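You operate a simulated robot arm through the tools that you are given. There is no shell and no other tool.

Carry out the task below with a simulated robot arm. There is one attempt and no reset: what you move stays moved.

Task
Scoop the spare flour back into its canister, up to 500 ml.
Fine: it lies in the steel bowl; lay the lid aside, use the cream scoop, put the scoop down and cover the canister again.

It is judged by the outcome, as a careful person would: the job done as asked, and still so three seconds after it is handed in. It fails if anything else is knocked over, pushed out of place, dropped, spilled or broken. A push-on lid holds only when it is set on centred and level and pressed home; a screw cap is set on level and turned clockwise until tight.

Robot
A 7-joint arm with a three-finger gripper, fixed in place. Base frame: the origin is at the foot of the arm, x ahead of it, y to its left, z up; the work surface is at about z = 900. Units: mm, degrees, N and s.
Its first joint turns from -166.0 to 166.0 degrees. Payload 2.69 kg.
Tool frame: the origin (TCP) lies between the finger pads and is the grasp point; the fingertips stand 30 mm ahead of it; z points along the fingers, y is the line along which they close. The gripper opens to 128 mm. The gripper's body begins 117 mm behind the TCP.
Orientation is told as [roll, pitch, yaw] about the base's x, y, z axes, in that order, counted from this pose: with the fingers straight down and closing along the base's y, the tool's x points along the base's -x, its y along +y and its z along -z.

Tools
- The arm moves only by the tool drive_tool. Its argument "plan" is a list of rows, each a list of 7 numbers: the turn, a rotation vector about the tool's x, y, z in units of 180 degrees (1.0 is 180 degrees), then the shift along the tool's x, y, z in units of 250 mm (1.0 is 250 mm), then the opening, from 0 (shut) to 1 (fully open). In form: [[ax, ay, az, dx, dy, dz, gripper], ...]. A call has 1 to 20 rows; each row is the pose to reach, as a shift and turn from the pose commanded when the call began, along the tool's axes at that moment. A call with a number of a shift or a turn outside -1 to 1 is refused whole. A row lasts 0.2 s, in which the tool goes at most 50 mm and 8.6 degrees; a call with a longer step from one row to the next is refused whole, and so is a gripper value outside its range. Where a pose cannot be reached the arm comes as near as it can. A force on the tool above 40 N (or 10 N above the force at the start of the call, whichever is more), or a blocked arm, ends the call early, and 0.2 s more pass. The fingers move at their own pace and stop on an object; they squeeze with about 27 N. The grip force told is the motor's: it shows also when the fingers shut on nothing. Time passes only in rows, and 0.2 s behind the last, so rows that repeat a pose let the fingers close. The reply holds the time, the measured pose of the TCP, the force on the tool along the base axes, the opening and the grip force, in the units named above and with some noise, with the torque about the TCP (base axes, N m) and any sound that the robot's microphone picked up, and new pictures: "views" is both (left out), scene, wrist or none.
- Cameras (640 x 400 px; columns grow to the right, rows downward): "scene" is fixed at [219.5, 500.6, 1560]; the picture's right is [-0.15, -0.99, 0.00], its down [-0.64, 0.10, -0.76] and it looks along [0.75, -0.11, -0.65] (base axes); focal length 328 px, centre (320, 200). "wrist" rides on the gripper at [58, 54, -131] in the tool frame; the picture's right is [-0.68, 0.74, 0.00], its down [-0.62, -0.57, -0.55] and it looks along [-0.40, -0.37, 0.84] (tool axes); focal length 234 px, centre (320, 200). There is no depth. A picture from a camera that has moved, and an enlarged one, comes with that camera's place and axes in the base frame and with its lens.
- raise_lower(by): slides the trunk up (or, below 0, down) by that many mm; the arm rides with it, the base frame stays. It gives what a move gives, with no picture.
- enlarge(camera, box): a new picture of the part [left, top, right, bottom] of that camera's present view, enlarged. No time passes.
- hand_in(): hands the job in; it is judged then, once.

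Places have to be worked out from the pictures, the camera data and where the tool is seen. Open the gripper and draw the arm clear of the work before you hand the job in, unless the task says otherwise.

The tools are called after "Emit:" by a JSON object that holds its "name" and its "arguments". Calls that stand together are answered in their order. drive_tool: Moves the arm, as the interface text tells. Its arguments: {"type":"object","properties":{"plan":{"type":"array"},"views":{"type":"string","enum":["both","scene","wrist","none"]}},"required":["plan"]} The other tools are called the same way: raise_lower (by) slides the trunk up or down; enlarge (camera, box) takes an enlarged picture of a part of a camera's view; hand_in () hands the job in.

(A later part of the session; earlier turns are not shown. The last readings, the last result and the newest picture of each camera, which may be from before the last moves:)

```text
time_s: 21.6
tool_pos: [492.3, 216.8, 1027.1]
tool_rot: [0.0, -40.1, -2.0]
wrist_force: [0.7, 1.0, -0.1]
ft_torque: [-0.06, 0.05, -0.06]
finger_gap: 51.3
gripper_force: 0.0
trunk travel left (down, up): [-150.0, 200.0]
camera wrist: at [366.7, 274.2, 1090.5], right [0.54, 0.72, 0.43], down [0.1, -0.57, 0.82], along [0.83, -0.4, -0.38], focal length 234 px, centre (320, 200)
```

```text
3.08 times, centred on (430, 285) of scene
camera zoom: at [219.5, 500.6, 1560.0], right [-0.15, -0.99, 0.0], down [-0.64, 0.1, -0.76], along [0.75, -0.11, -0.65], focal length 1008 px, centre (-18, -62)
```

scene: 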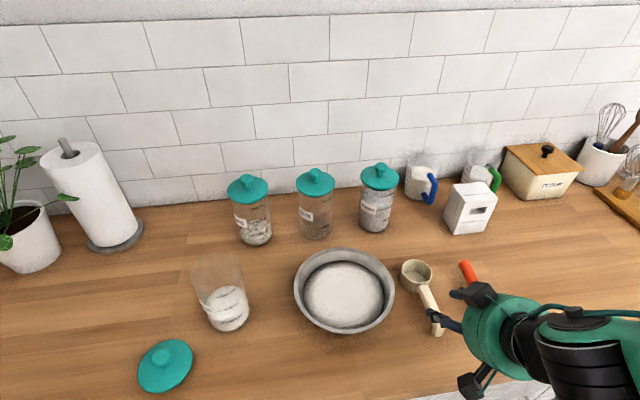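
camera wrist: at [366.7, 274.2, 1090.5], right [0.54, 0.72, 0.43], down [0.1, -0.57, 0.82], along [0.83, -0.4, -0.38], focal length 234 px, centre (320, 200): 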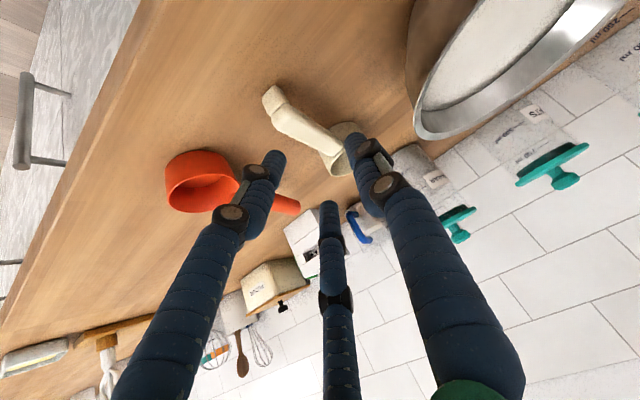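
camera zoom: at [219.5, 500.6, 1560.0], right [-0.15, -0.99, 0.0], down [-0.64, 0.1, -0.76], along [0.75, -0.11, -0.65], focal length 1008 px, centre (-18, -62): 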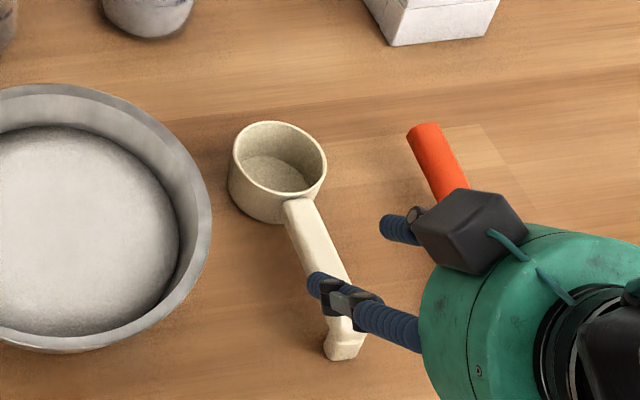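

The handle lies centred on the approach line (expected grasp point falls mid-handle in the wrist view). I'll advance 100 mm along the fingers and close on the handle.

Emit:
{"name": "drive_tool", "arguments": {"plan": [[0, 0, 0, 0, 0, 0.1, 0.4], [0, 0, 0, 0, 0, 0.2, 0.4], [0, 0, 0, 0, 0, 0.3, 0.4], [0, 0, 0, 0, 0, 0.36, 0.4], [0, 0, 0, 0, 0, 0.4, 0.4], [0, 0, 0, 0, 0, 0.4, 0.4]], "views": "both"}}

Emit:
{"name": "enlarge", "arguments": {"camera": "wrist", "box": [220, 60, 420, 240]}}

Emit:
{"name": "enlarge", "arguments": {"camera": "scene", "box": [370, 220, 490, 350]}}

```text
time_s: 23.0
tool_pos: [557.1, 214.4, 951.6]
tool_rot: [0.0, -40.0, -2.0]
wrist_force: [-0.5, -0.2, -0.1]
ft_torque: [-0.01, 0.03, -0.03]
finger_gap: 51.2
gripper_force: 0.1
trunk travel left (down, up): [-150.0, 200.0]
camera wrist: at [430.1, 270.8, 1014.9], right [0.54, 0.72, 0.44], down [0.1, -0.57, 0.82], along [0.83, -0.4, -0.38], focal length 234 px, centre (320, 200)
```

scene: 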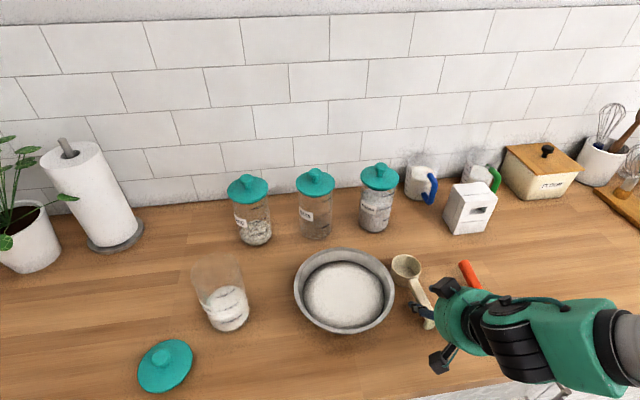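
wrist: 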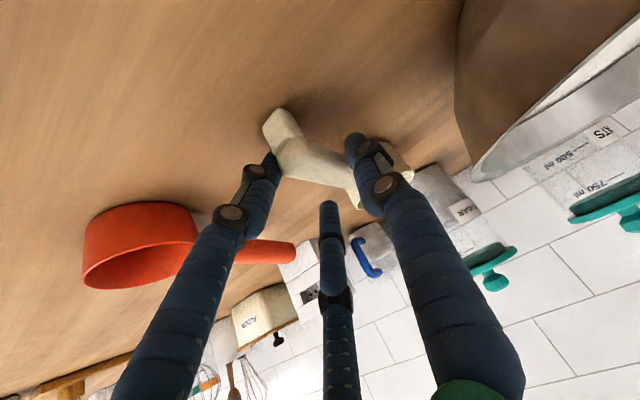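

```text
2.22 times, centred on (320, 150) of wrist
camera zoom: at [430.1, 270.8, 1014.9], right [0.54, 0.72, 0.44], down [0.1, -0.57, 0.82], along [0.83, -0.4, -0.38], focal length 520 px, centre (320, 311)
```

zoom: 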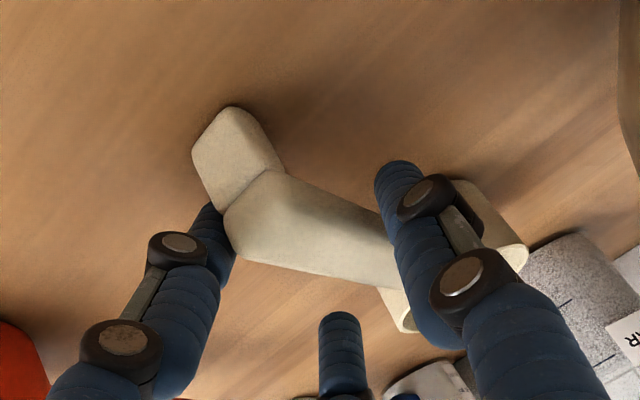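

```text
3.08 times, centred on (430, 285) of scene
camera zoom: at [219.5, 500.6, 1560.0], right [-0.15, -0.99, 0.0], down [-0.64, 0.1, -0.76], along [0.75, -0.11, -0.65], focal length 1008 px, centre (-18, -62)
```

zoom: 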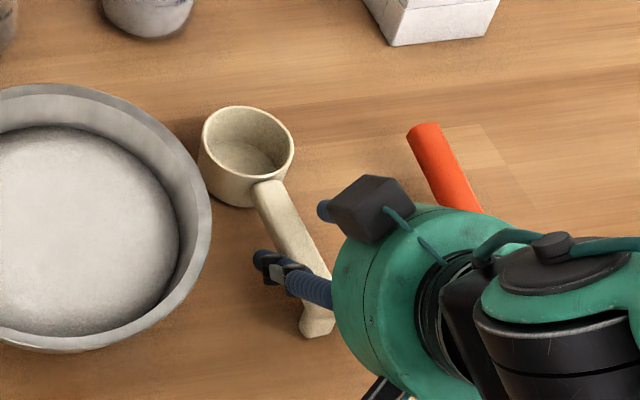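

The scoop has slid about 15–19 mm forward and left during the approach (cup now near (661, 234)), though no force shows. I'll look closely at where the fingers sit against the handle before doing anything else.

Emit:
{"name": "enlarge", "arguments": {"camera": "wrist", "box": [250, 90, 350, 190]}}

Emit:
{"name": "enlarge", "arguments": {"camera": "wrist", "box": [320, 110, 440, 230]}}

Emit:
{"name": "enlarge", "arguments": {"camera": "scene", "box": [390, 250, 470, 340]}}

```text
4.00 times, centred on (300, 140) of wrist
camera zoom: at [430.1, 270.8, 1014.9], right [0.54, 0.72, 0.44], down [0.1, -0.57, 0.82], along [0.83, -0.4, -0.38], focal length 937 px, centre (400, 440)
```

zoom: 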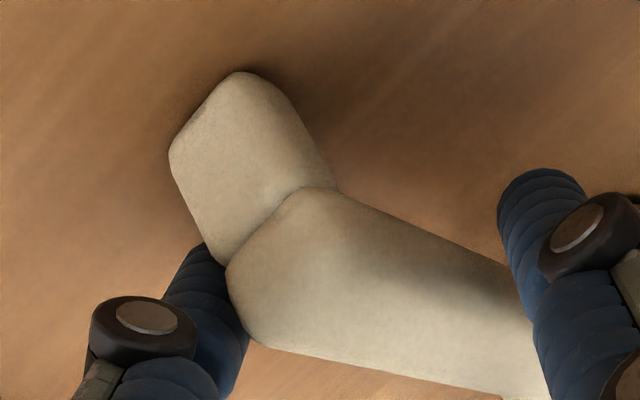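

```text
3.33 times, centred on (380, 170) of wrist
camera zoom: at [430.1, 270.8, 1014.9], right [0.54, 0.72, 0.44], down [0.1, -0.57, 0.82], along [0.83, -0.4, -0.38], focal length 781 px, centre (120, 300)
```

zoom: 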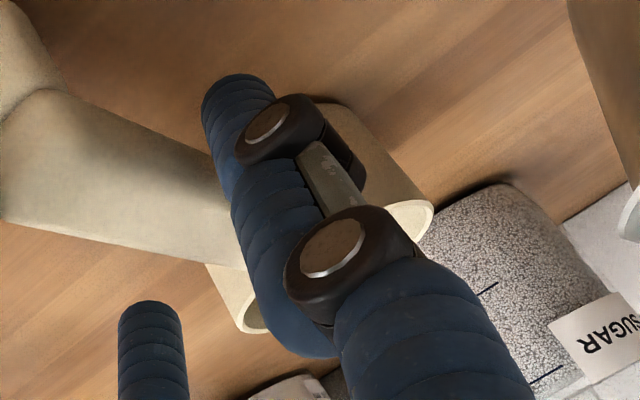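

```text
4.44 times, centred on (430, 295) of scene
camera zoom: at [219.5, 500.6, 1560.0], right [-0.15, -0.99, 0.0], down [-0.64, 0.1, -0.76], along [0.75, -0.11, -0.65], focal length 1456 px, centre (-169, -222)
```

zoom: 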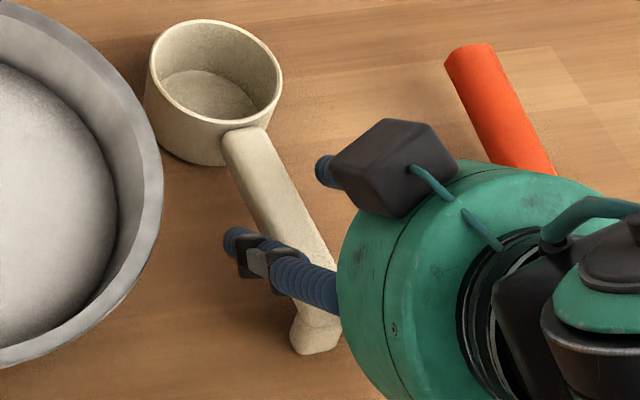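

The visible hand is really a three-jaw one (single finger at +y, pair at ±x on the −y side), and the pair finger seems to have nudged the scoop, which still stands flat. The handle lies between the fingers, so I'll close gently in place and read the gap.

Emit:
{"name": "drive_tool", "arguments": {"plan": [[0, 0, 0, 0, 0, 0, 0.35], [0, 0, 0, 0, 0, 0, 0.3], [0, 0, 0, 0, 0, 0, 0.25], [0, 0, 0, 0, 0, 0, 0.2], [0, 0, 0, 0, 0, 0, 0.15], [0, 0, 0, 0, 0, 0, 0.1], [0, 0, 0, 0, 0, 0, 0.05], [0, 0, 0, 0, 0, 0, 0.05]], "views": "both"}}

Emit:
{"name": "enlarge", "arguments": {"camera": "wrist", "box": [220, 60, 420, 240]}}

Emit:
{"name": "enlarge", "arguments": {"camera": "scene", "box": [370, 220, 490, 350]}}

```text
time_s: 24.8
tool_pos: [557.9, 212.1, 953.0]
tool_rot: [0.0, -39.9, -1.9]
wrist_force: [-0.1, 0.3, 0.4]
ft_torque: [0.0, 0.01, 0.02]
finger_gap: 35.2
gripper_force: 27.1
trunk travel left (down, up): [-150.0, 200.0]
camera wrist: at [430.0, 270.8, 1015.0], right [0.54, 0.72, 0.44], down [0.1, -0.57, 0.82], along [0.83, -0.4, -0.38], focal length 234 px, centre (320, 200)
```

scene: 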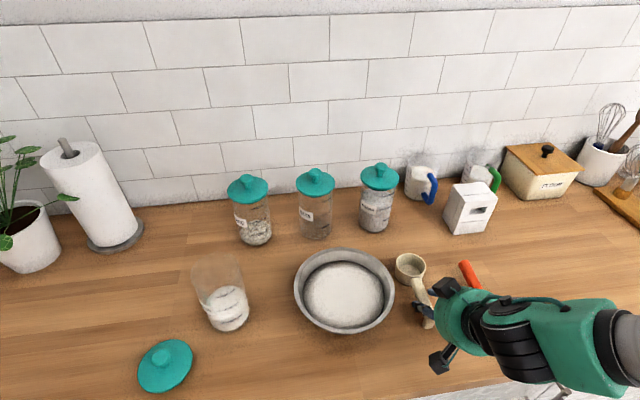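
wrist: 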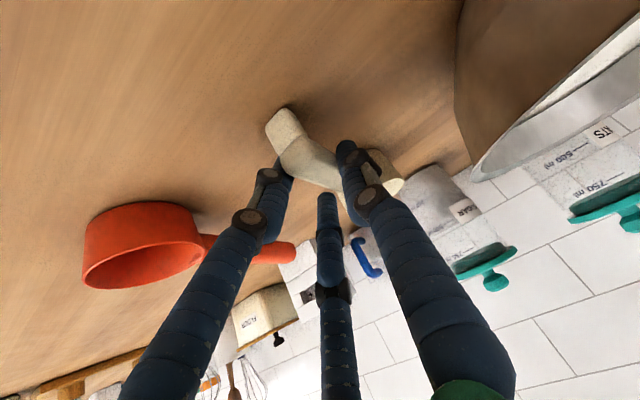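

```text
2.22 times, centred on (320, 150) of wrist
camera zoom: at [430.0, 270.8, 1015.0], right [0.54, 0.72, 0.44], down [0.1, -0.57, 0.82], along [0.83, -0.4, -0.38], focal length 520 px, centre (320, 311)
```

zoom: 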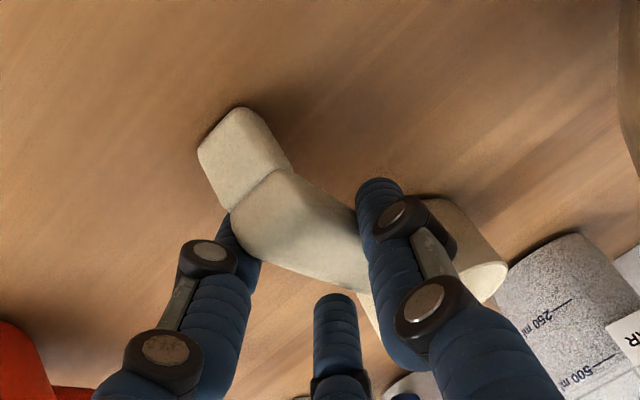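

```text
3.08 times, centred on (430, 285) of scene
camera zoom: at [219.5, 500.6, 1560.0], right [-0.15, -0.99, 0.0], down [-0.64, 0.1, -0.76], along [0.75, -0.11, -0.65], focal length 1008 px, centre (-18, -62)
```

zoom: 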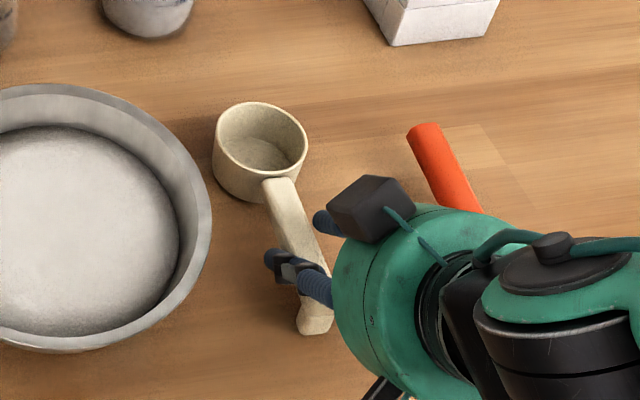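

The gap of 35 mm with 27 N matches a three-jaw grip on the ~21 mm handle. I'll lift straight up 40 mm slowly and check the scoop follows without slipping or tipping.

Emit:
{"name": "drive_tool", "arguments": {"plan": [[0, 0, 0, -0.01, 0, -0.012, 0.05], [0, 0, 0, -0.025, 0, -0.03, 0.05], [0, 0, 0, -0.05, 0, -0.06, 0.05], [0, 0, 0, -0.077, 0, -0.092, 0.05], [0, 0, 0, -0.103, 0, -0.123, 0.05], [0, 0, 0, -0.103, 0, -0.123, 0.05]], "views": "both"}}

Emit:
{"name": "enlarge", "arguments": {"camera": "wrist", "box": [220, 60, 420, 240]}}

Emit:
{"name": "enlarge", "arguments": {"camera": "scene", "box": [370, 210, 490, 340]}}

```text
time_s: 26.2
tool_pos: [556.3, 212.5, 992.4]
tool_rot: [0.1, -39.9, -2.0]
wrist_force: [0.0, 0.6, -1.1]
ft_torque: [0.02, 0.04, 0.02]
finger_gap: 35.5
gripper_force: 27.3
trunk travel left (down, up): [-150.0, 200.0]
camera wrist: at [429.6, 270.3, 1055.4], right [0.54, 0.72, 0.43], down [0.1, -0.57, 0.82], along [0.83, -0.4, -0.38], focal length 234 px, centre (320, 200)
```

scene: 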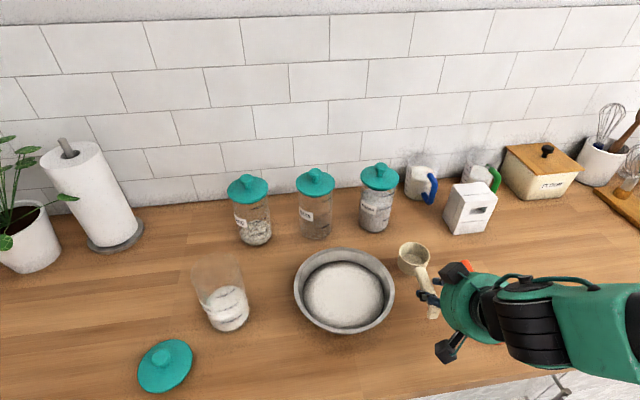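
wrist: 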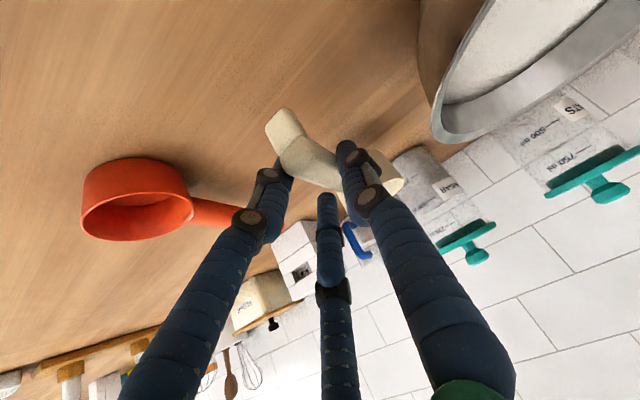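

```text
2.22 times, centred on (320, 150) of wrist
camera zoom: at [429.6, 270.3, 1055.4], right [0.54, 0.72, 0.43], down [0.1, -0.57, 0.82], along [0.83, -0.4, -0.38], focal length 520 px, centre (320, 311)
```

zoom: 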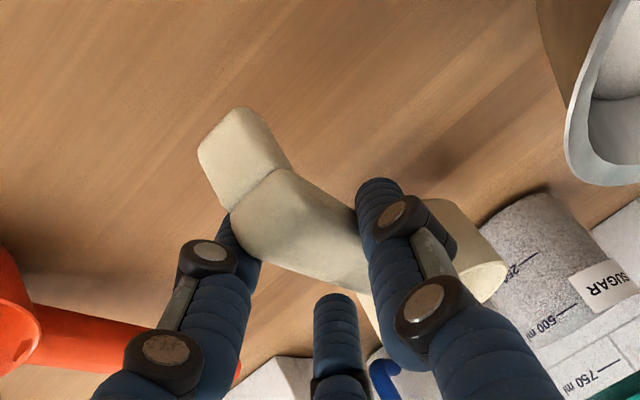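

```text
3.08 times, centred on (430, 275) of scene
camera zoom: at [219.5, 500.6, 1560.0], right [-0.15, -0.99, 0.0], down [-0.64, 0.1, -0.76], along [0.75, -0.11, -0.65], focal length 1008 px, centre (-18, -31)
```

zoom: 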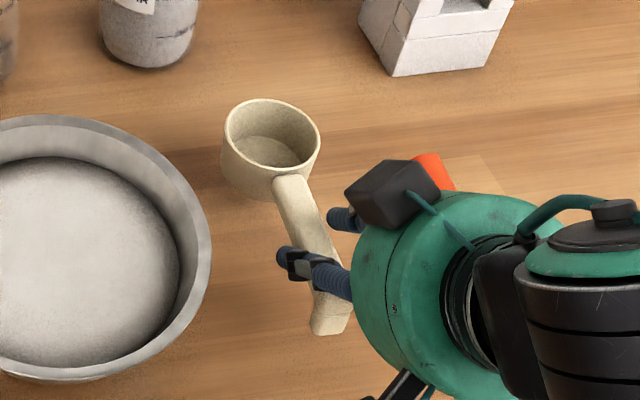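

The scoop came up level and unmoved in the grip. I'll raise it and carry it over the bowl (cup about 145 mm above the rim) to look down and refine the bowl and flour heights.

Emit:
{"name": "drive_tool", "arguments": {"plan": [[0, 0, 0, -0.11, 0, -0.13, 0.05], [0, 0, 0, -0.22, 0, -0.26, 0.05], [0, 0, 0, -0.33, 0, -0.39, 0.05], [0, 0, 0, -0.355, 0, -0.423, 0.05], [0, 0, 0, -0.3, 0.17, -0.47, 0.05], [0, 0, 0, -0.25, 0.34, -0.51, 0.05], [0, 0, 0, -0.2, 0.51, -0.55, 0.05], [0, 0, 0, -0.153, 0.679, -0.593, 0.05], [0, 0, 0, -0.153, 0.679, -0.593, 0.05]], "views": "both"}}

Emit:
{"name": "enlarge", "arguments": {"camera": "scene", "box": [270, 180, 450, 350]}}

Emit:
{"name": "enlarge", "arguments": {"camera": "wrist", "box": [220, 40, 540, 240]}}

```text
time_s: 28.2
tool_pos: [494.6, 386.7, 1128.9]
tool_rot: [-0.1, -39.9, -2.0]
wrist_force: [1.3, 0.2, -0.9]
ft_torque: [-0.06, 0.03, -0.01]
finger_gap: 35.3
gripper_force: 26.8
trunk travel left (down, up): [-150.0, 200.0]
camera wrist: at [368.0, 443.9, 1192.2], right [0.54, 0.72, 0.43], down [0.1, -0.57, 0.82], along [0.83, -0.4, -0.38], focal length 234 px, centre (320, 200)
```

scene: 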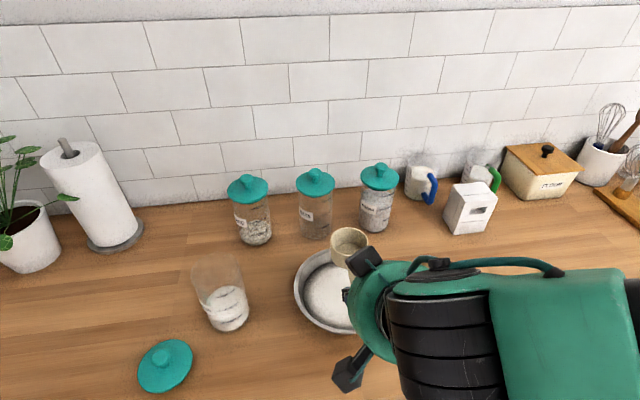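
wrist: 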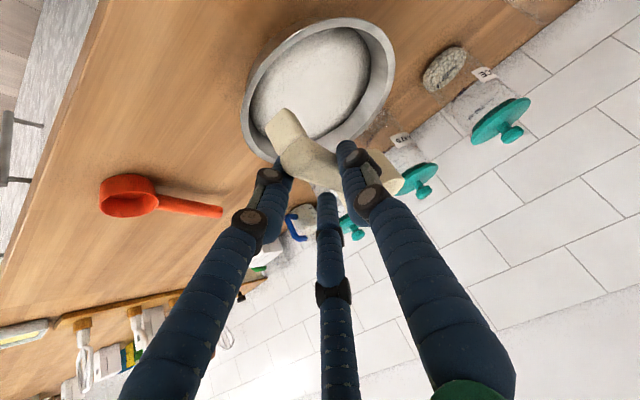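

```text
2.35 times, centred on (360, 265) of scene
camera zoom: at [219.5, 500.6, 1560.0], right [-0.15, -0.99, 0.0], down [-0.64, 0.1, -0.76], along [0.75, -0.11, -0.65], focal length 771 px, centre (226, 47)
```

zoom: 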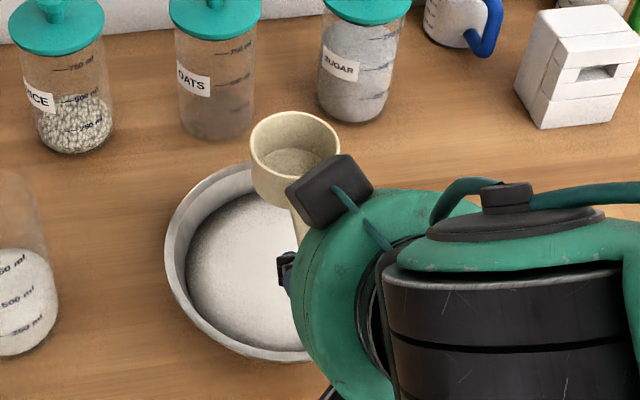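

```text
2.00 times, centred on (380, 140) of wrist
camera zoom: at [368.0, 443.9, 1192.2], right [0.54, 0.72, 0.43], down [0.1, -0.57, 0.82], along [0.83, -0.4, -0.38], focal length 468 px, centre (200, 320)
```

zoom: 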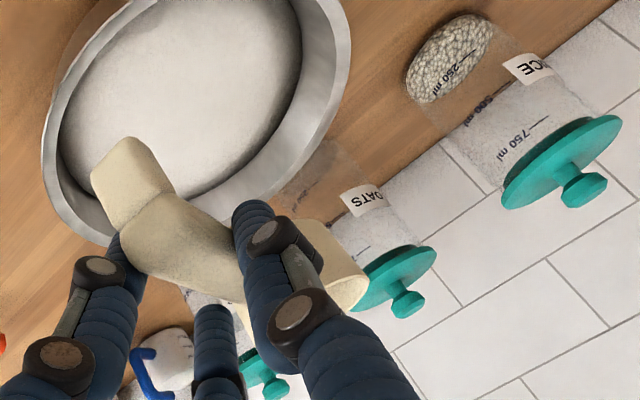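

The cup hangs level over the bowl; flour surface is at z ≈ 960, about 20 mm below the rim (≈ 980). I'll tip the scoop nose-down 65° above the bowl's near half, cup staying well above the rim, before dipping.

Emit:
{"name": "drive_tool", "arguments": {"plan": [[0, 0.045, 0, -0.024, 0.001, 0.002, 0.05], [0, 0.09, 0, -0.047, 0.002, 0.004, 0.05], [0, 0.135, 0, -0.071, 0.004, 0.007, 0.05], [0, 0.18, 0, -0.094, 0.005, 0.009, 0.05], [0, 0.226, 0, -0.118, 0.006, 0.011, 0.05], [0, 0.271, 0, -0.142, 0.007, 0.013, 0.05], [0, 0.316, 0, -0.165, 0.008, 0.016, 0.05], [0, 0.3611, 0, -0.189, 0.01, 0.018, 0.05], [0, 0.3611, 0, -0.189, 0.01, 0.018, 0.05]], "views": "both"}}

Emit:
{"name": "enlarge", "arguments": {"camera": "scene", "box": [270, 190, 430, 350]}}

Emit:
{"name": "enlarge", "arguments": {"camera": "wrist", "box": [220, 60, 420, 240]}}

```text
time_s: 30.2
tool_pos: [536.1, 386.4, 1156.8]
tool_rot: [0.0, 25.1, -2.0]
wrist_force: [0.1, -0.2, -1.5]
ft_torque: [-0.04, 0.09, -0.01]
finger_gap: 35.2
gripper_force: 26.6
trunk travel left (down, up): [-150.0, 200.0]
camera wrist: at [541.3, 438.9, 1300.8], right [0.64, 0.71, -0.29], down [0.77, -0.59, 0.23], along [0.0, -0.37, -0.93], focal length 234 px, centre (320, 200)
```

scene: 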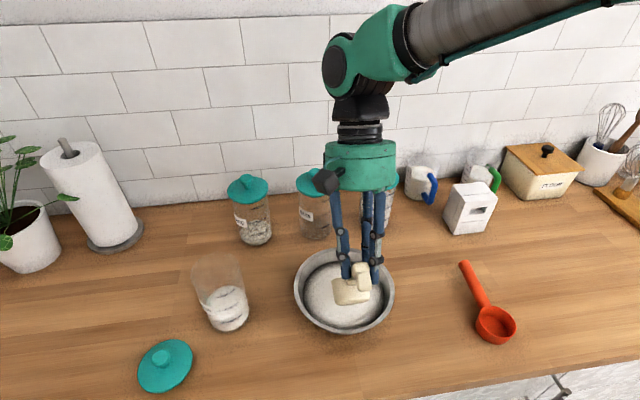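
wrist: 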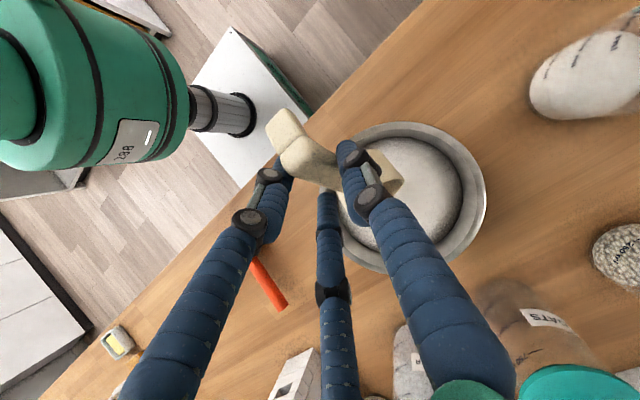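

```text
2.50 times, centred on (350, 270) of scene
camera zoom: at [219.5, 500.6, 1560.0], right [-0.15, -0.99, 0.0], down [-0.64, 0.1, -0.76], along [0.75, -0.11, -0.65], focal length 819 px, centre (245, 25)
```

zoom: 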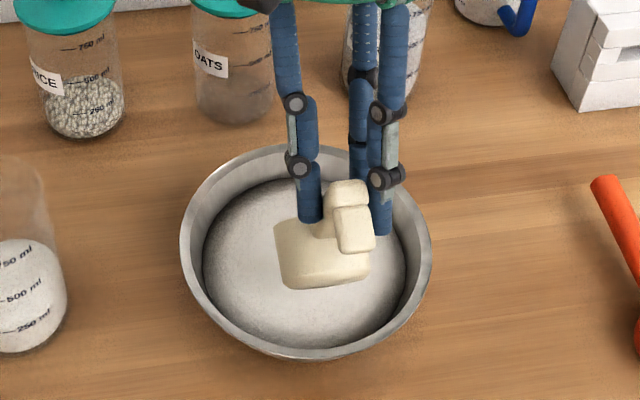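

```text
2.22 times, centred on (320, 150) of wrist
camera zoom: at [541.3, 438.9, 1300.8], right [0.64, 0.71, -0.29], down [0.77, -0.59, 0.23], along [0.0, -0.37, -0.93], focal length 520 px, centre (320, 311)
```

zoom: 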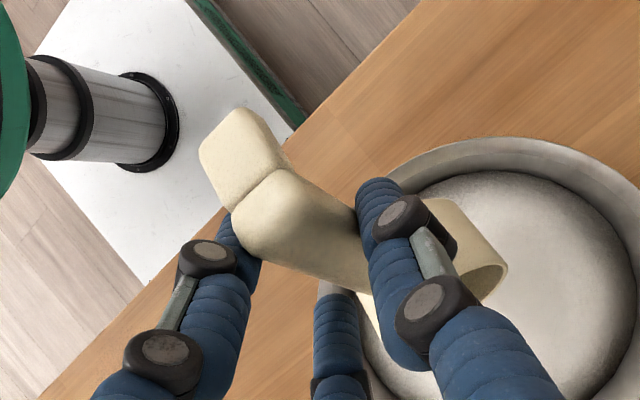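

Tilt is right and the grip holds. This steep view gives a good look at the bowl, so I'll enlarge it to pin down the bowl's centre before dipping.

Emit:
{"name": "enlarge", "arguments": {"camera": "wrist", "box": [310, 100, 510, 290]}}

Emit:
{"name": "enlarge", "arguments": {"camera": "scene", "box": [280, 230, 410, 345]}}

```text
2.11 times, centred on (410, 195) of wrist
camera zoom: at [541.3, 438.9, 1300.8], right [0.64, 0.71, -0.29], down [0.77, -0.59, 0.23], along [0.0, -0.37, -0.93], focal length 493 px, centre (130, 210)
```

zoom: 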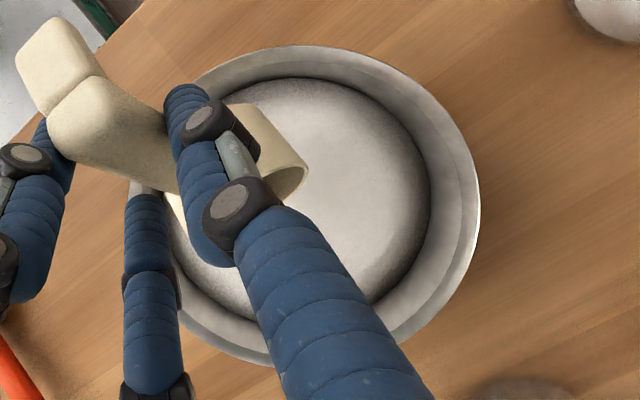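

```text
3.48 times, centred on (345, 288) of scene
camera zoom: at [219.5, 500.6, 1560.0], right [-0.15, -0.99, 0.0], down [-0.64, 0.1, -0.76], along [0.75, -0.11, -0.65], focal length 1139 px, centre (233, -104)
```

zoom: 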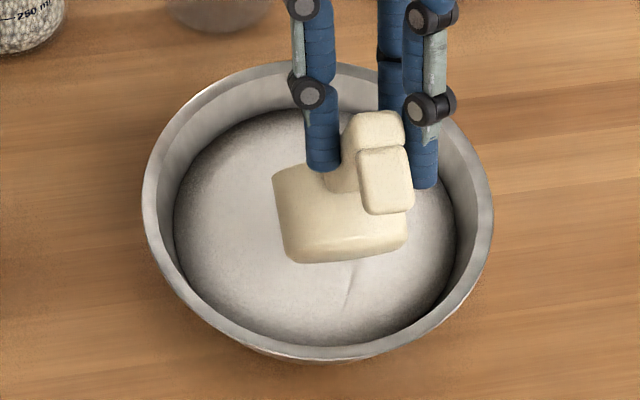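

With perspective corrected, the bowl is centred near (609, 393), rim z ≈ 980, flour z ≈ 958, and the cup mouth is at (576, 393, 1061). I'll dip the tilted cup into the near half of the flour and check the forces.

Emit:
{"name": "drive_tool", "arguments": {"plan": [[0, 0, 0, -0.102, 0.001, 0.131, 0.05], [0, 0, 0, -0.187, 0.002, 0.246, 0.05], [0, 0, 0, -0.2, 0.002, 0.275, 0.05], [0, 0, 0, -0.212, 0.002, 0.301, 0.05]], "views": "both"}}

Emit:
{"name": "enlarge", "arguments": {"camera": "scene", "box": [280, 230, 410, 345]}}

Emit:
{"name": "enlarge", "arguments": {"camera": "wrist", "box": [280, 80, 480, 260]}}

```text
time_s: 31.2
tool_pos: [551.1, 386.4, 1066.4]
tool_rot: [0.0, 25.0, -2.1]
wrist_force: [-0.5, -0.2, -1.0]
ft_torque: [0.02, 0.0, 0.03]
finger_gap: 35.8
gripper_force: 26.7
trunk travel left (down, up): [-150.0, 200.0]
camera wrist: at [555.2, 438.9, 1210.2], right [0.64, 0.71, -0.29], down [0.77, -0.59, 0.24], along [0.0, -0.37, -0.93], focal length 234 px, centre (320, 200)
```

scene: 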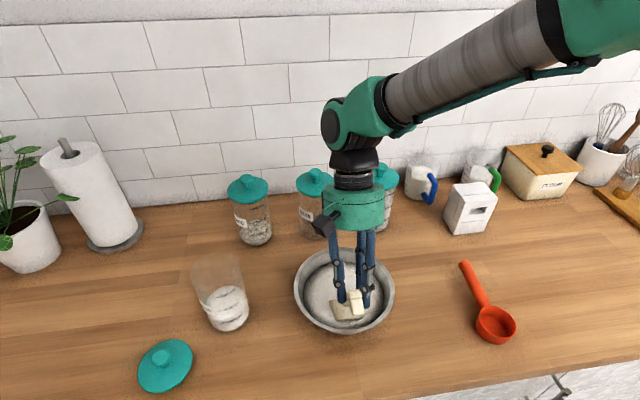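
wrist: 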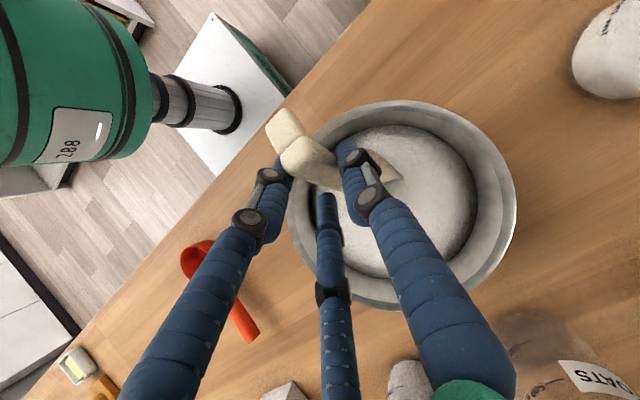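

```text
3.48 times, centred on (345, 288) of scene
camera zoom: at [219.5, 500.6, 1560.0], right [-0.15, -0.99, 0.0], down [-0.64, 0.1, -0.76], along [0.75, -0.11, -0.65], focal length 1139 px, centre (233, -104)
```

zoom: 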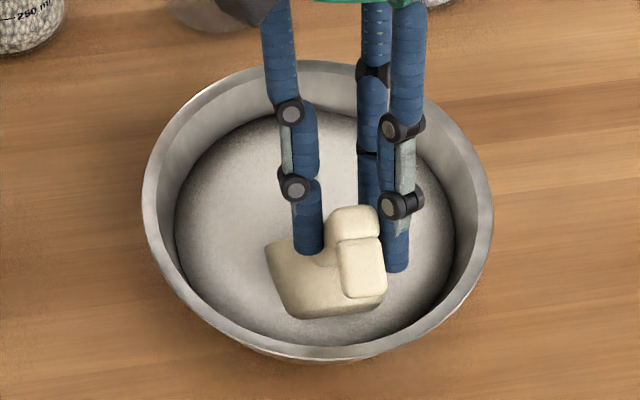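

```text
2.22 times, centred on (380, 170) of wrist
camera zoom: at [555.2, 438.9, 1210.2], right [0.64, 0.71, -0.29], down [0.77, -0.59, 0.24], along [0.0, -0.37, -0.93], focal length 520 px, centre (187, 267)
```

zoom: 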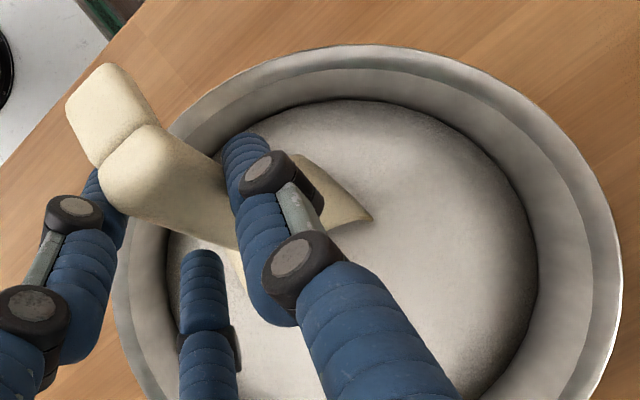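

The cup has gone into the flour with no resistance. Now I push forward while levelling and lifting the scoop out over the bowl's far half.

Emit:
{"name": "drive_tool", "arguments": {"plan": [[0, 0, 0, -0.027, 0.001, 0.0, 0.05], [0, -0.0167, 0, -0.043, 0.001, 0.007, 0.05], [0, -0.0389, 0, -0.055, 0.001, 0.017, 0.05], [0, -0.0667, 0, -0.061, 0.001, 0.026, 0.05], [0, -0.1, 0, -0.059, 0.001, 0.039, 0.05], [0, -0.1333, 0, -0.052, 0.001, 0.05, 0.05], [0, -0.1722, 0, -0.036, 0, 0.055, 0.05], [0, -0.2111, 0, -0.013, 0, 0.052, 0.05], [0, -0.2556, 0, 0.017, -0.001, 0.044, 0.05], [0, -0.3, 0, 0.043, -0.001, 0.03, 0.05], [0, -0.3389, 0, 0.064, -0.002, 0.006, 0.05], [0, -0.3611, 0, 0.079, -0.002, -0.021, 0.05], [0, -0.3611, 0, 0.079, -0.002, -0.021, 0.05]], "views": "both"}}

Emit:
{"name": "enlarge", "arguments": {"camera": "scene", "box": [280, 210, 430, 345]}}

Emit:
{"name": "enlarge", "arguments": {"camera": "wrist", "box": [220, 60, 420, 240]}}

```text
time_s: 34.0
tool_pos: [535.8, 384.3, 1079.9]
tool_rot: [0.0, -40.0, -2.0]
wrist_force: [-0.6, -0.7, -1.0]
ft_torque: [-0.03, 0.1, 0.04]
finger_gap: 35.7
gripper_force: 27.1
trunk travel left (down, up): [-150.0, 200.0]
camera wrist: at [409.4, 442.9, 1142.9], right [0.54, 0.72, 0.44], down [0.1, -0.57, 0.82], along [0.83, -0.4, -0.38], focal length 234 px, centre (320, 200)
```

scene: 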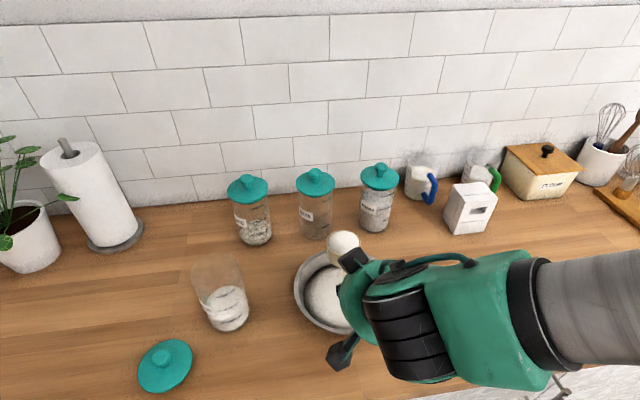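
wrist: 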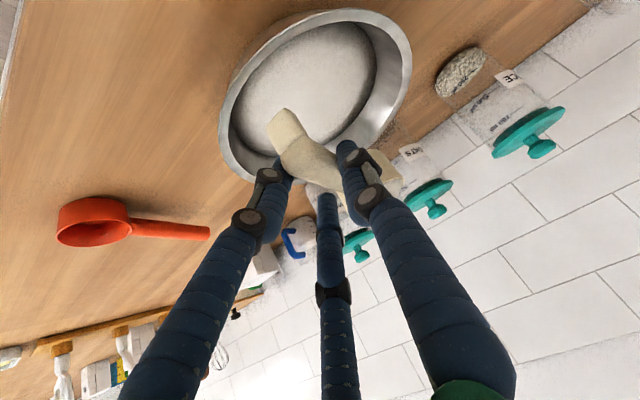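

```text
2.96 times, centred on (355, 278) of scene
camera zoom: at [219.5, 500.6, 1560.0], right [-0.15, -0.99, 0.0], down [-0.64, 0.1, -0.76], along [0.75, -0.11, -0.65], focal length 970 px, centre (216, -30)
```

zoom: 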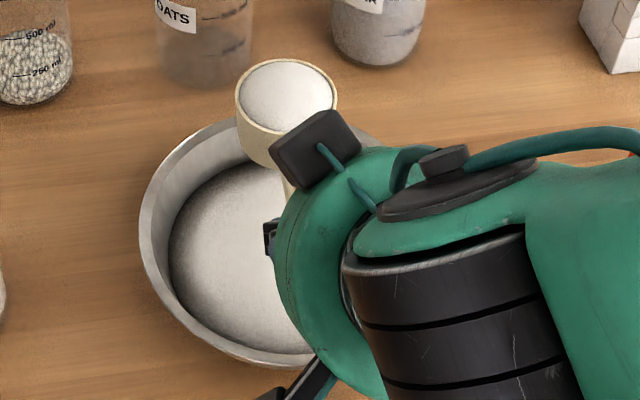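

```text
2.22 times, centred on (320, 150) of wrist
camera zoom: at [409.4, 442.9, 1142.9], right [0.54, 0.72, 0.44], down [0.1, -0.57, 0.82], along [0.83, -0.4, -0.38], focal length 520 px, centre (320, 311)
```

zoom: 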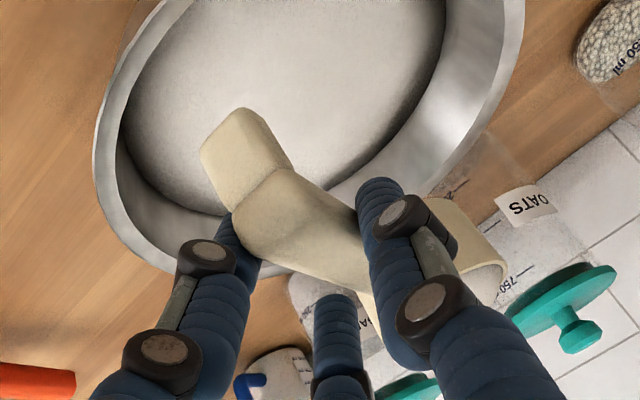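

The cup came out brim-full and nothing has spilled. I'll carry it gently, raised to keep the cup's base above the canister rim (≈ 1062), to a spot over the canister.

Emit:
{"name": "drive_tool", "arguments": {"plan": [[0, 0, 0, -0.015, 0.012, -0.019, 0.05], [0, 0, 0, -0.044, 0.045, -0.055, 0.05], [0, 0, 0, -0.077, 0.09, -0.098, 0.05], [0, 0, 0, -0.108, 0.15, -0.138, 0.05], [0, 0, 0, -0.134, 0.2, -0.171, 0.05], [0, 0, 0, -0.148, 0.24, -0.189, 0.05]], "views": "none"}}

Emit:
{"name": "drive_tool", "arguments": {"plan": [[0, 0, 0, 0.003, 0.031, -0.002, 0.05], [0, 0, 0, 0.008, 0.092, -0.007, 0.05], [0, 0, 0, 0.016, 0.184, -0.013, 0.05], [0, 0, 0, 0.025, 0.284, -0.021, 0.05], [0, 0, 0, 0.034, 0.384, -0.028, 0.05], [0, 0, 0, 0.042, 0.484, -0.035, 0.05], [0, 0, 0, 0.051, 0.584, -0.043, 0.05], [0, 0, 0, 0.058, 0.668, -0.049, 0.05], [0, 0, 0, 0.064, 0.73, -0.053, 0.05], [0, 0, 0, 0.067, 0.768, -0.056, 0.05], [0, 0, 0, 0.067, 0.768, -0.056, 0.05]], "views": "both"}}

Emit:
{"name": "enlarge", "arguments": {"camera": "scene", "box": [150, 190, 310, 350]}}

Emit:
{"name": "enlarge", "arguments": {"camera": "wrist", "box": [220, 60, 460, 260]}}

```text
time_s: 35.4
tool_pos: [537.3, 446.7, 1140.3]
tool_rot: [0.0, -40.0, -2.1]
wrist_force: [0.9, 0.1, -1.1]
ft_torque: [-0.03, 0.09, 0.02]
finger_gap: 36.1
gripper_force: 27.2
trunk travel left (down, up): [-150.0, 200.0]
```

```text
time_s: 37.8
tool_pos: [521.7, 638.6, 1140.7]
tool_rot: [-0.1, -40.0, -2.1]
wrist_force: [-0.1, 0.7, -2.0]
ft_torque: [-0.03, 0.08, 0.03]
finger_gap: 35.5
gripper_force: 26.6
trunk travel left (down, up): [-150.0, 200.0]
camera wrist: at [394.4, 696.2, 1203.4], right [0.54, 0.72, 0.43], down [0.1, -0.57, 0.82], along [0.83, -0.4, -0.38], focal length 234 px, centre (320, 200)
```

scene: 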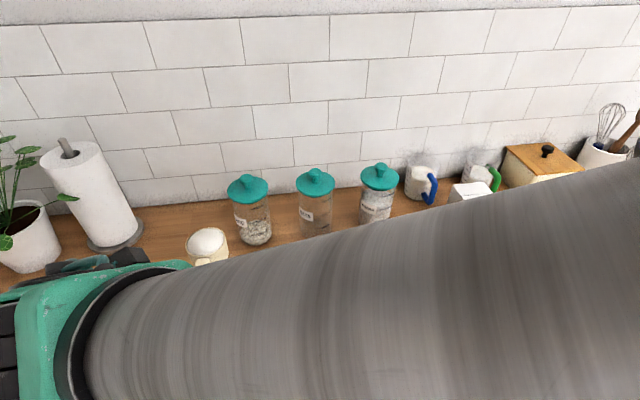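
wrist: 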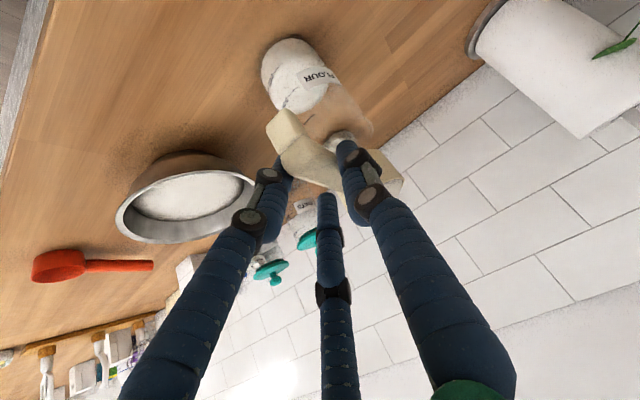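

```text
2.50 times, centred on (230, 270) of scene
camera zoom: at [219.5, 500.6, 1560.0], right [-0.15, -0.99, 0.0], down [-0.64, 0.1, -0.76], along [0.75, -0.11, -0.65], focal length 819 px, centre (545, 25)
```

zoom: 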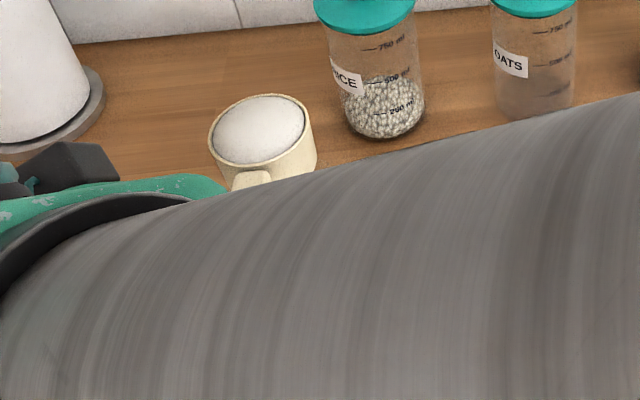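

```text
2.00 times, centred on (340, 160) of wrist
camera zoom: at [394.4, 696.2, 1203.4], right [0.54, 0.72, 0.43], down [0.1, -0.57, 0.82], along [0.83, -0.4, -0.38], focal length 468 px, centre (280, 280)
```

zoom: 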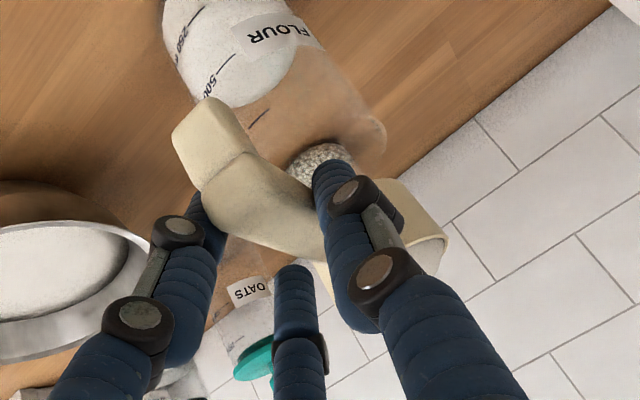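

The full cup sits over the canister (about 1–2 mm off its axis). I'll nudge 4 mm left so the pouring lip stays inside the mouth, and begin rolling about the handle axis to 40°, then check.

Emit:
{"name": "drive_tool", "arguments": {"plan": [[0, 0, 0, 0, 0.016, 0, 0.05], [-0.034, 0.0016, 0.0286, 0.003, 0.015, 0.004, 0.05], [-0.068, 0.003, 0.057, 0.007, 0.014, 0.008, 0.05], [-0.102, 0.0047, 0.0857, 0.01, 0.013, 0.012, 0.05], [-0.136, 0.006, 0.114, 0.013, 0.012, 0.015, 0.05], [-0.17, 0.0078, 0.143, 0.017, 0.011, 0.019, 0.05], [-0.17, 0.0078, 0.143, 0.017, 0.011, 0.019, 0.05]], "views": "both"}}

Emit:
{"name": "enlarge", "arguments": {"camera": "scene", "box": [150, 190, 310, 350]}}

Emit:
{"name": "enlarge", "arguments": {"camera": "wrist", "box": [220, 60, 460, 260]}}

```text
time_s: 39.4
tool_pos: [520.9, 641.0, 1133.4]
tool_rot: [47.0, -28.4, -29.6]
wrist_force: [0.9, 0.1, -1.3]
ft_torque: [-0.01, 0.06, 0.0]
finger_gap: 35.6
gripper_force: 27.3
trunk travel left (down, up): [-150.0, 200.0]
camera wrist: at [393.8, 644.2, 1219.6], right [0.54, 0.27, 0.8], down [0.1, -0.96, 0.26], along [0.83, -0.06, -0.55], focal length 234 px, centre (320, 200)
```

scene: 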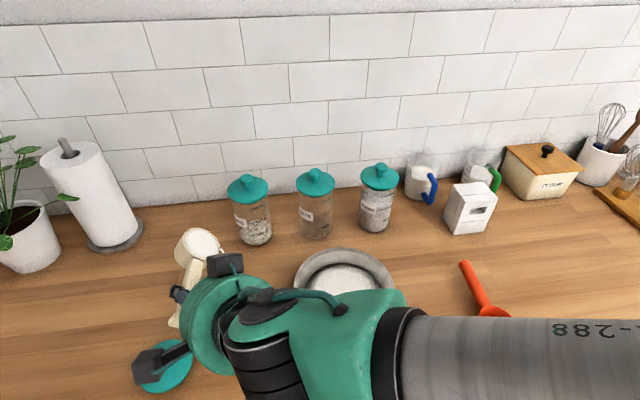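
wrist: 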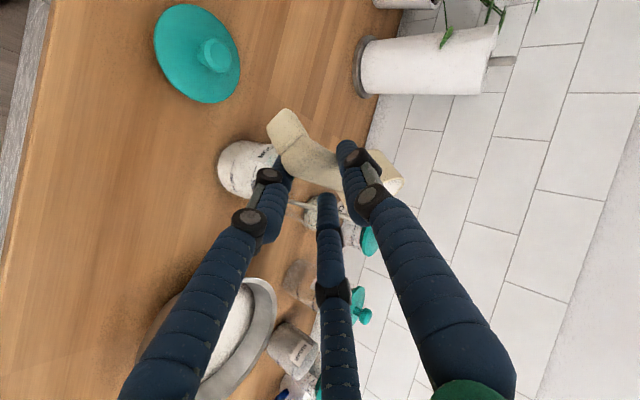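

```text
2.50 times, centred on (230, 270) of scene
camera zoom: at [219.5, 500.6, 1560.0], right [-0.15, -0.99, 0.0], down [-0.64, 0.1, -0.76], along [0.75, -0.11, -0.65], focal length 819 px, centre (545, 25)
```

zoom: 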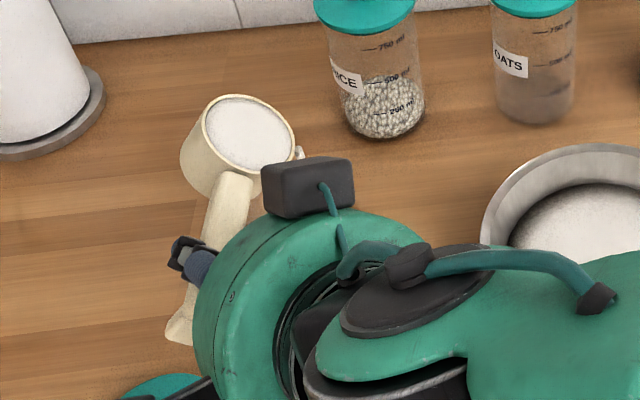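

```text
2.00 times, centred on (340, 160) of wrist
camera zoom: at [393.8, 644.2, 1219.6], right [0.54, 0.27, 0.8], down [0.1, -0.96, 0.26], along [0.83, -0.06, -0.55], focal length 468 px, centre (280, 280)
```

zoom: 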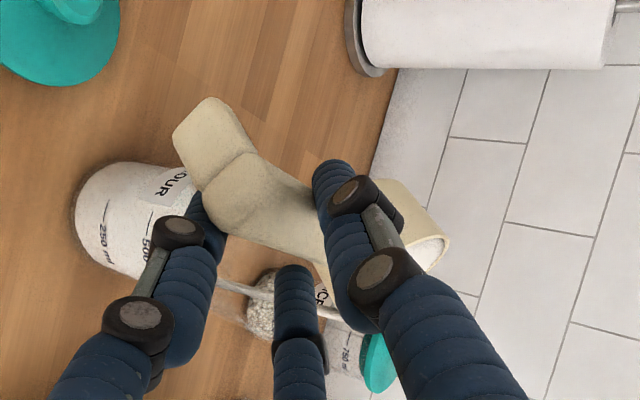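

A thin stream is falling from the lip and its line lands inside the canister mouth. I'll continue rolling slowly to about 72°, letting it flow.

Emit:
{"name": "drive_tool", "arguments": {"plan": [[-0.034, 0.0016, 0.0286, 0.002, -0.001, 0.002, 0.05], [-0.068, 0.0031, 0.0571, 0.003, -0.002, 0.004, 0.05], [-0.068, 0.0031, 0.0571, 0.003, -0.002, 0.004, 0.05], [-0.102, 0.0047, 0.0857, 0.005, -0.003, 0.006, 0.05], [-0.102, 0.0047, 0.0857, 0.005, -0.003, 0.006, 0.05], [-0.136, 0.0062, 0.1142, 0.007, -0.004, 0.008, 0.05], [-0.136, 0.0062, 0.1142, 0.007, -0.004, 0.008, 0.05]], "views": "both"}}

Emit:
{"name": "enlarge", "arguments": {"camera": "scene", "box": [150, 190, 310, 350]}}

Emit:
{"name": "enlarge", "arguments": {"camera": "wrist", "box": [220, 60, 460, 260]}}

```text
time_s: 41.0
tool_pos: [521.7, 644.9, 1140.8]
tool_rot: [57.5, -22.0, -34.2]
wrist_force: [-0.2, -0.4, -1.1]
ft_torque: [-0.02, 0.08, -0.02]
finger_gap: 35.7
gripper_force: 26.9
out of reach, approached as far as the arm can: row 2, 3, 4, 5, 6, 7
trunk travel left (down, up): [-150.0, 200.0]
camera wrist: at [395.3, 631.8, 1226.0], right [0.55, 0.11, 0.83], down [0.1, -0.99, 0.06], along [0.83, 0.05, -0.56], focal length 234 px, centre (320, 200)
```

scene: 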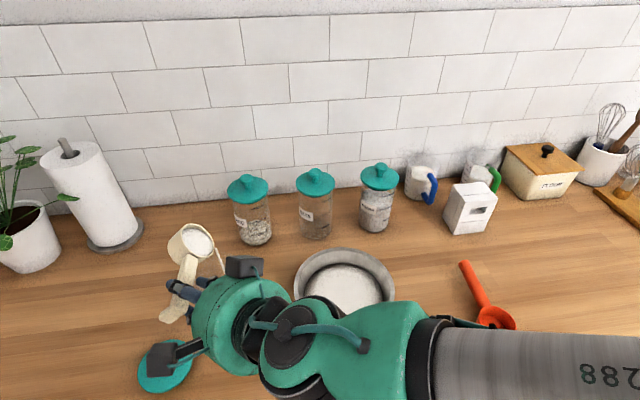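
wrist: 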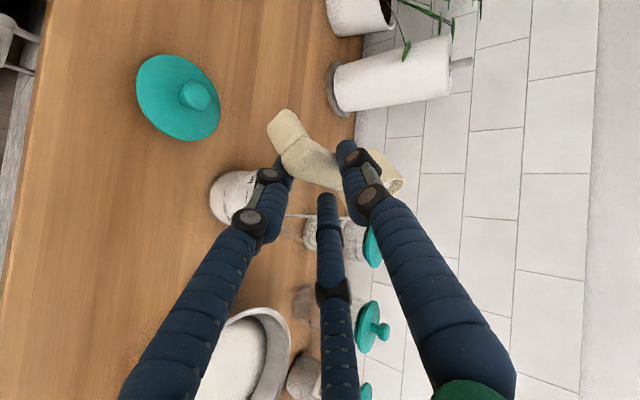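

```text
2.50 times, centred on (230, 270) of scene
camera zoom: at [219.5, 500.6, 1560.0], right [-0.15, -0.99, 0.0], down [-0.64, 0.1, -0.76], along [0.75, -0.11, -0.65], focal length 819 px, centre (545, 25)
```

zoom: 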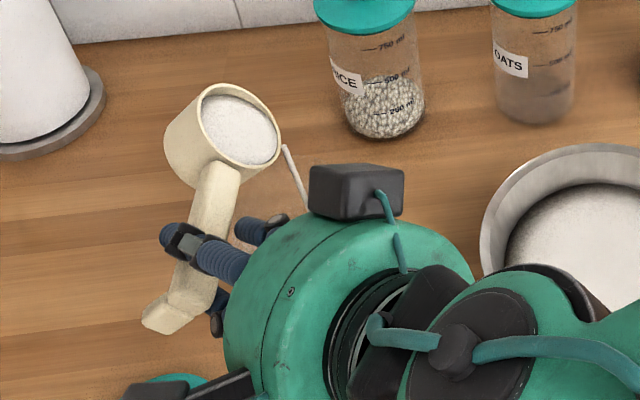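

```text
2.00 times, centred on (340, 160) of wrist
camera zoom: at [395.3, 631.8, 1226.0], right [0.55, 0.11, 0.83], down [0.1, -0.99, 0.06], along [0.83, 0.05, -0.56], focal length 468 px, centre (280, 280)
```

zoom: 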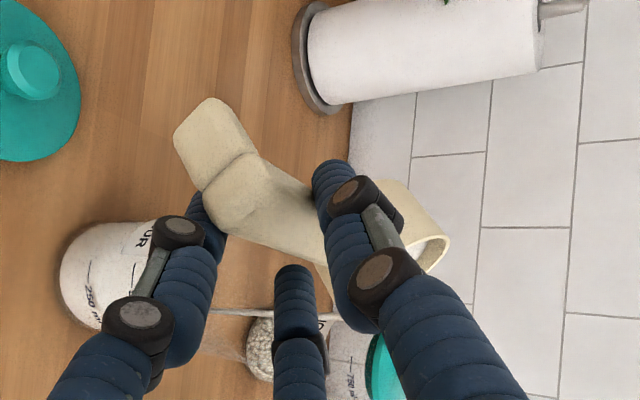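

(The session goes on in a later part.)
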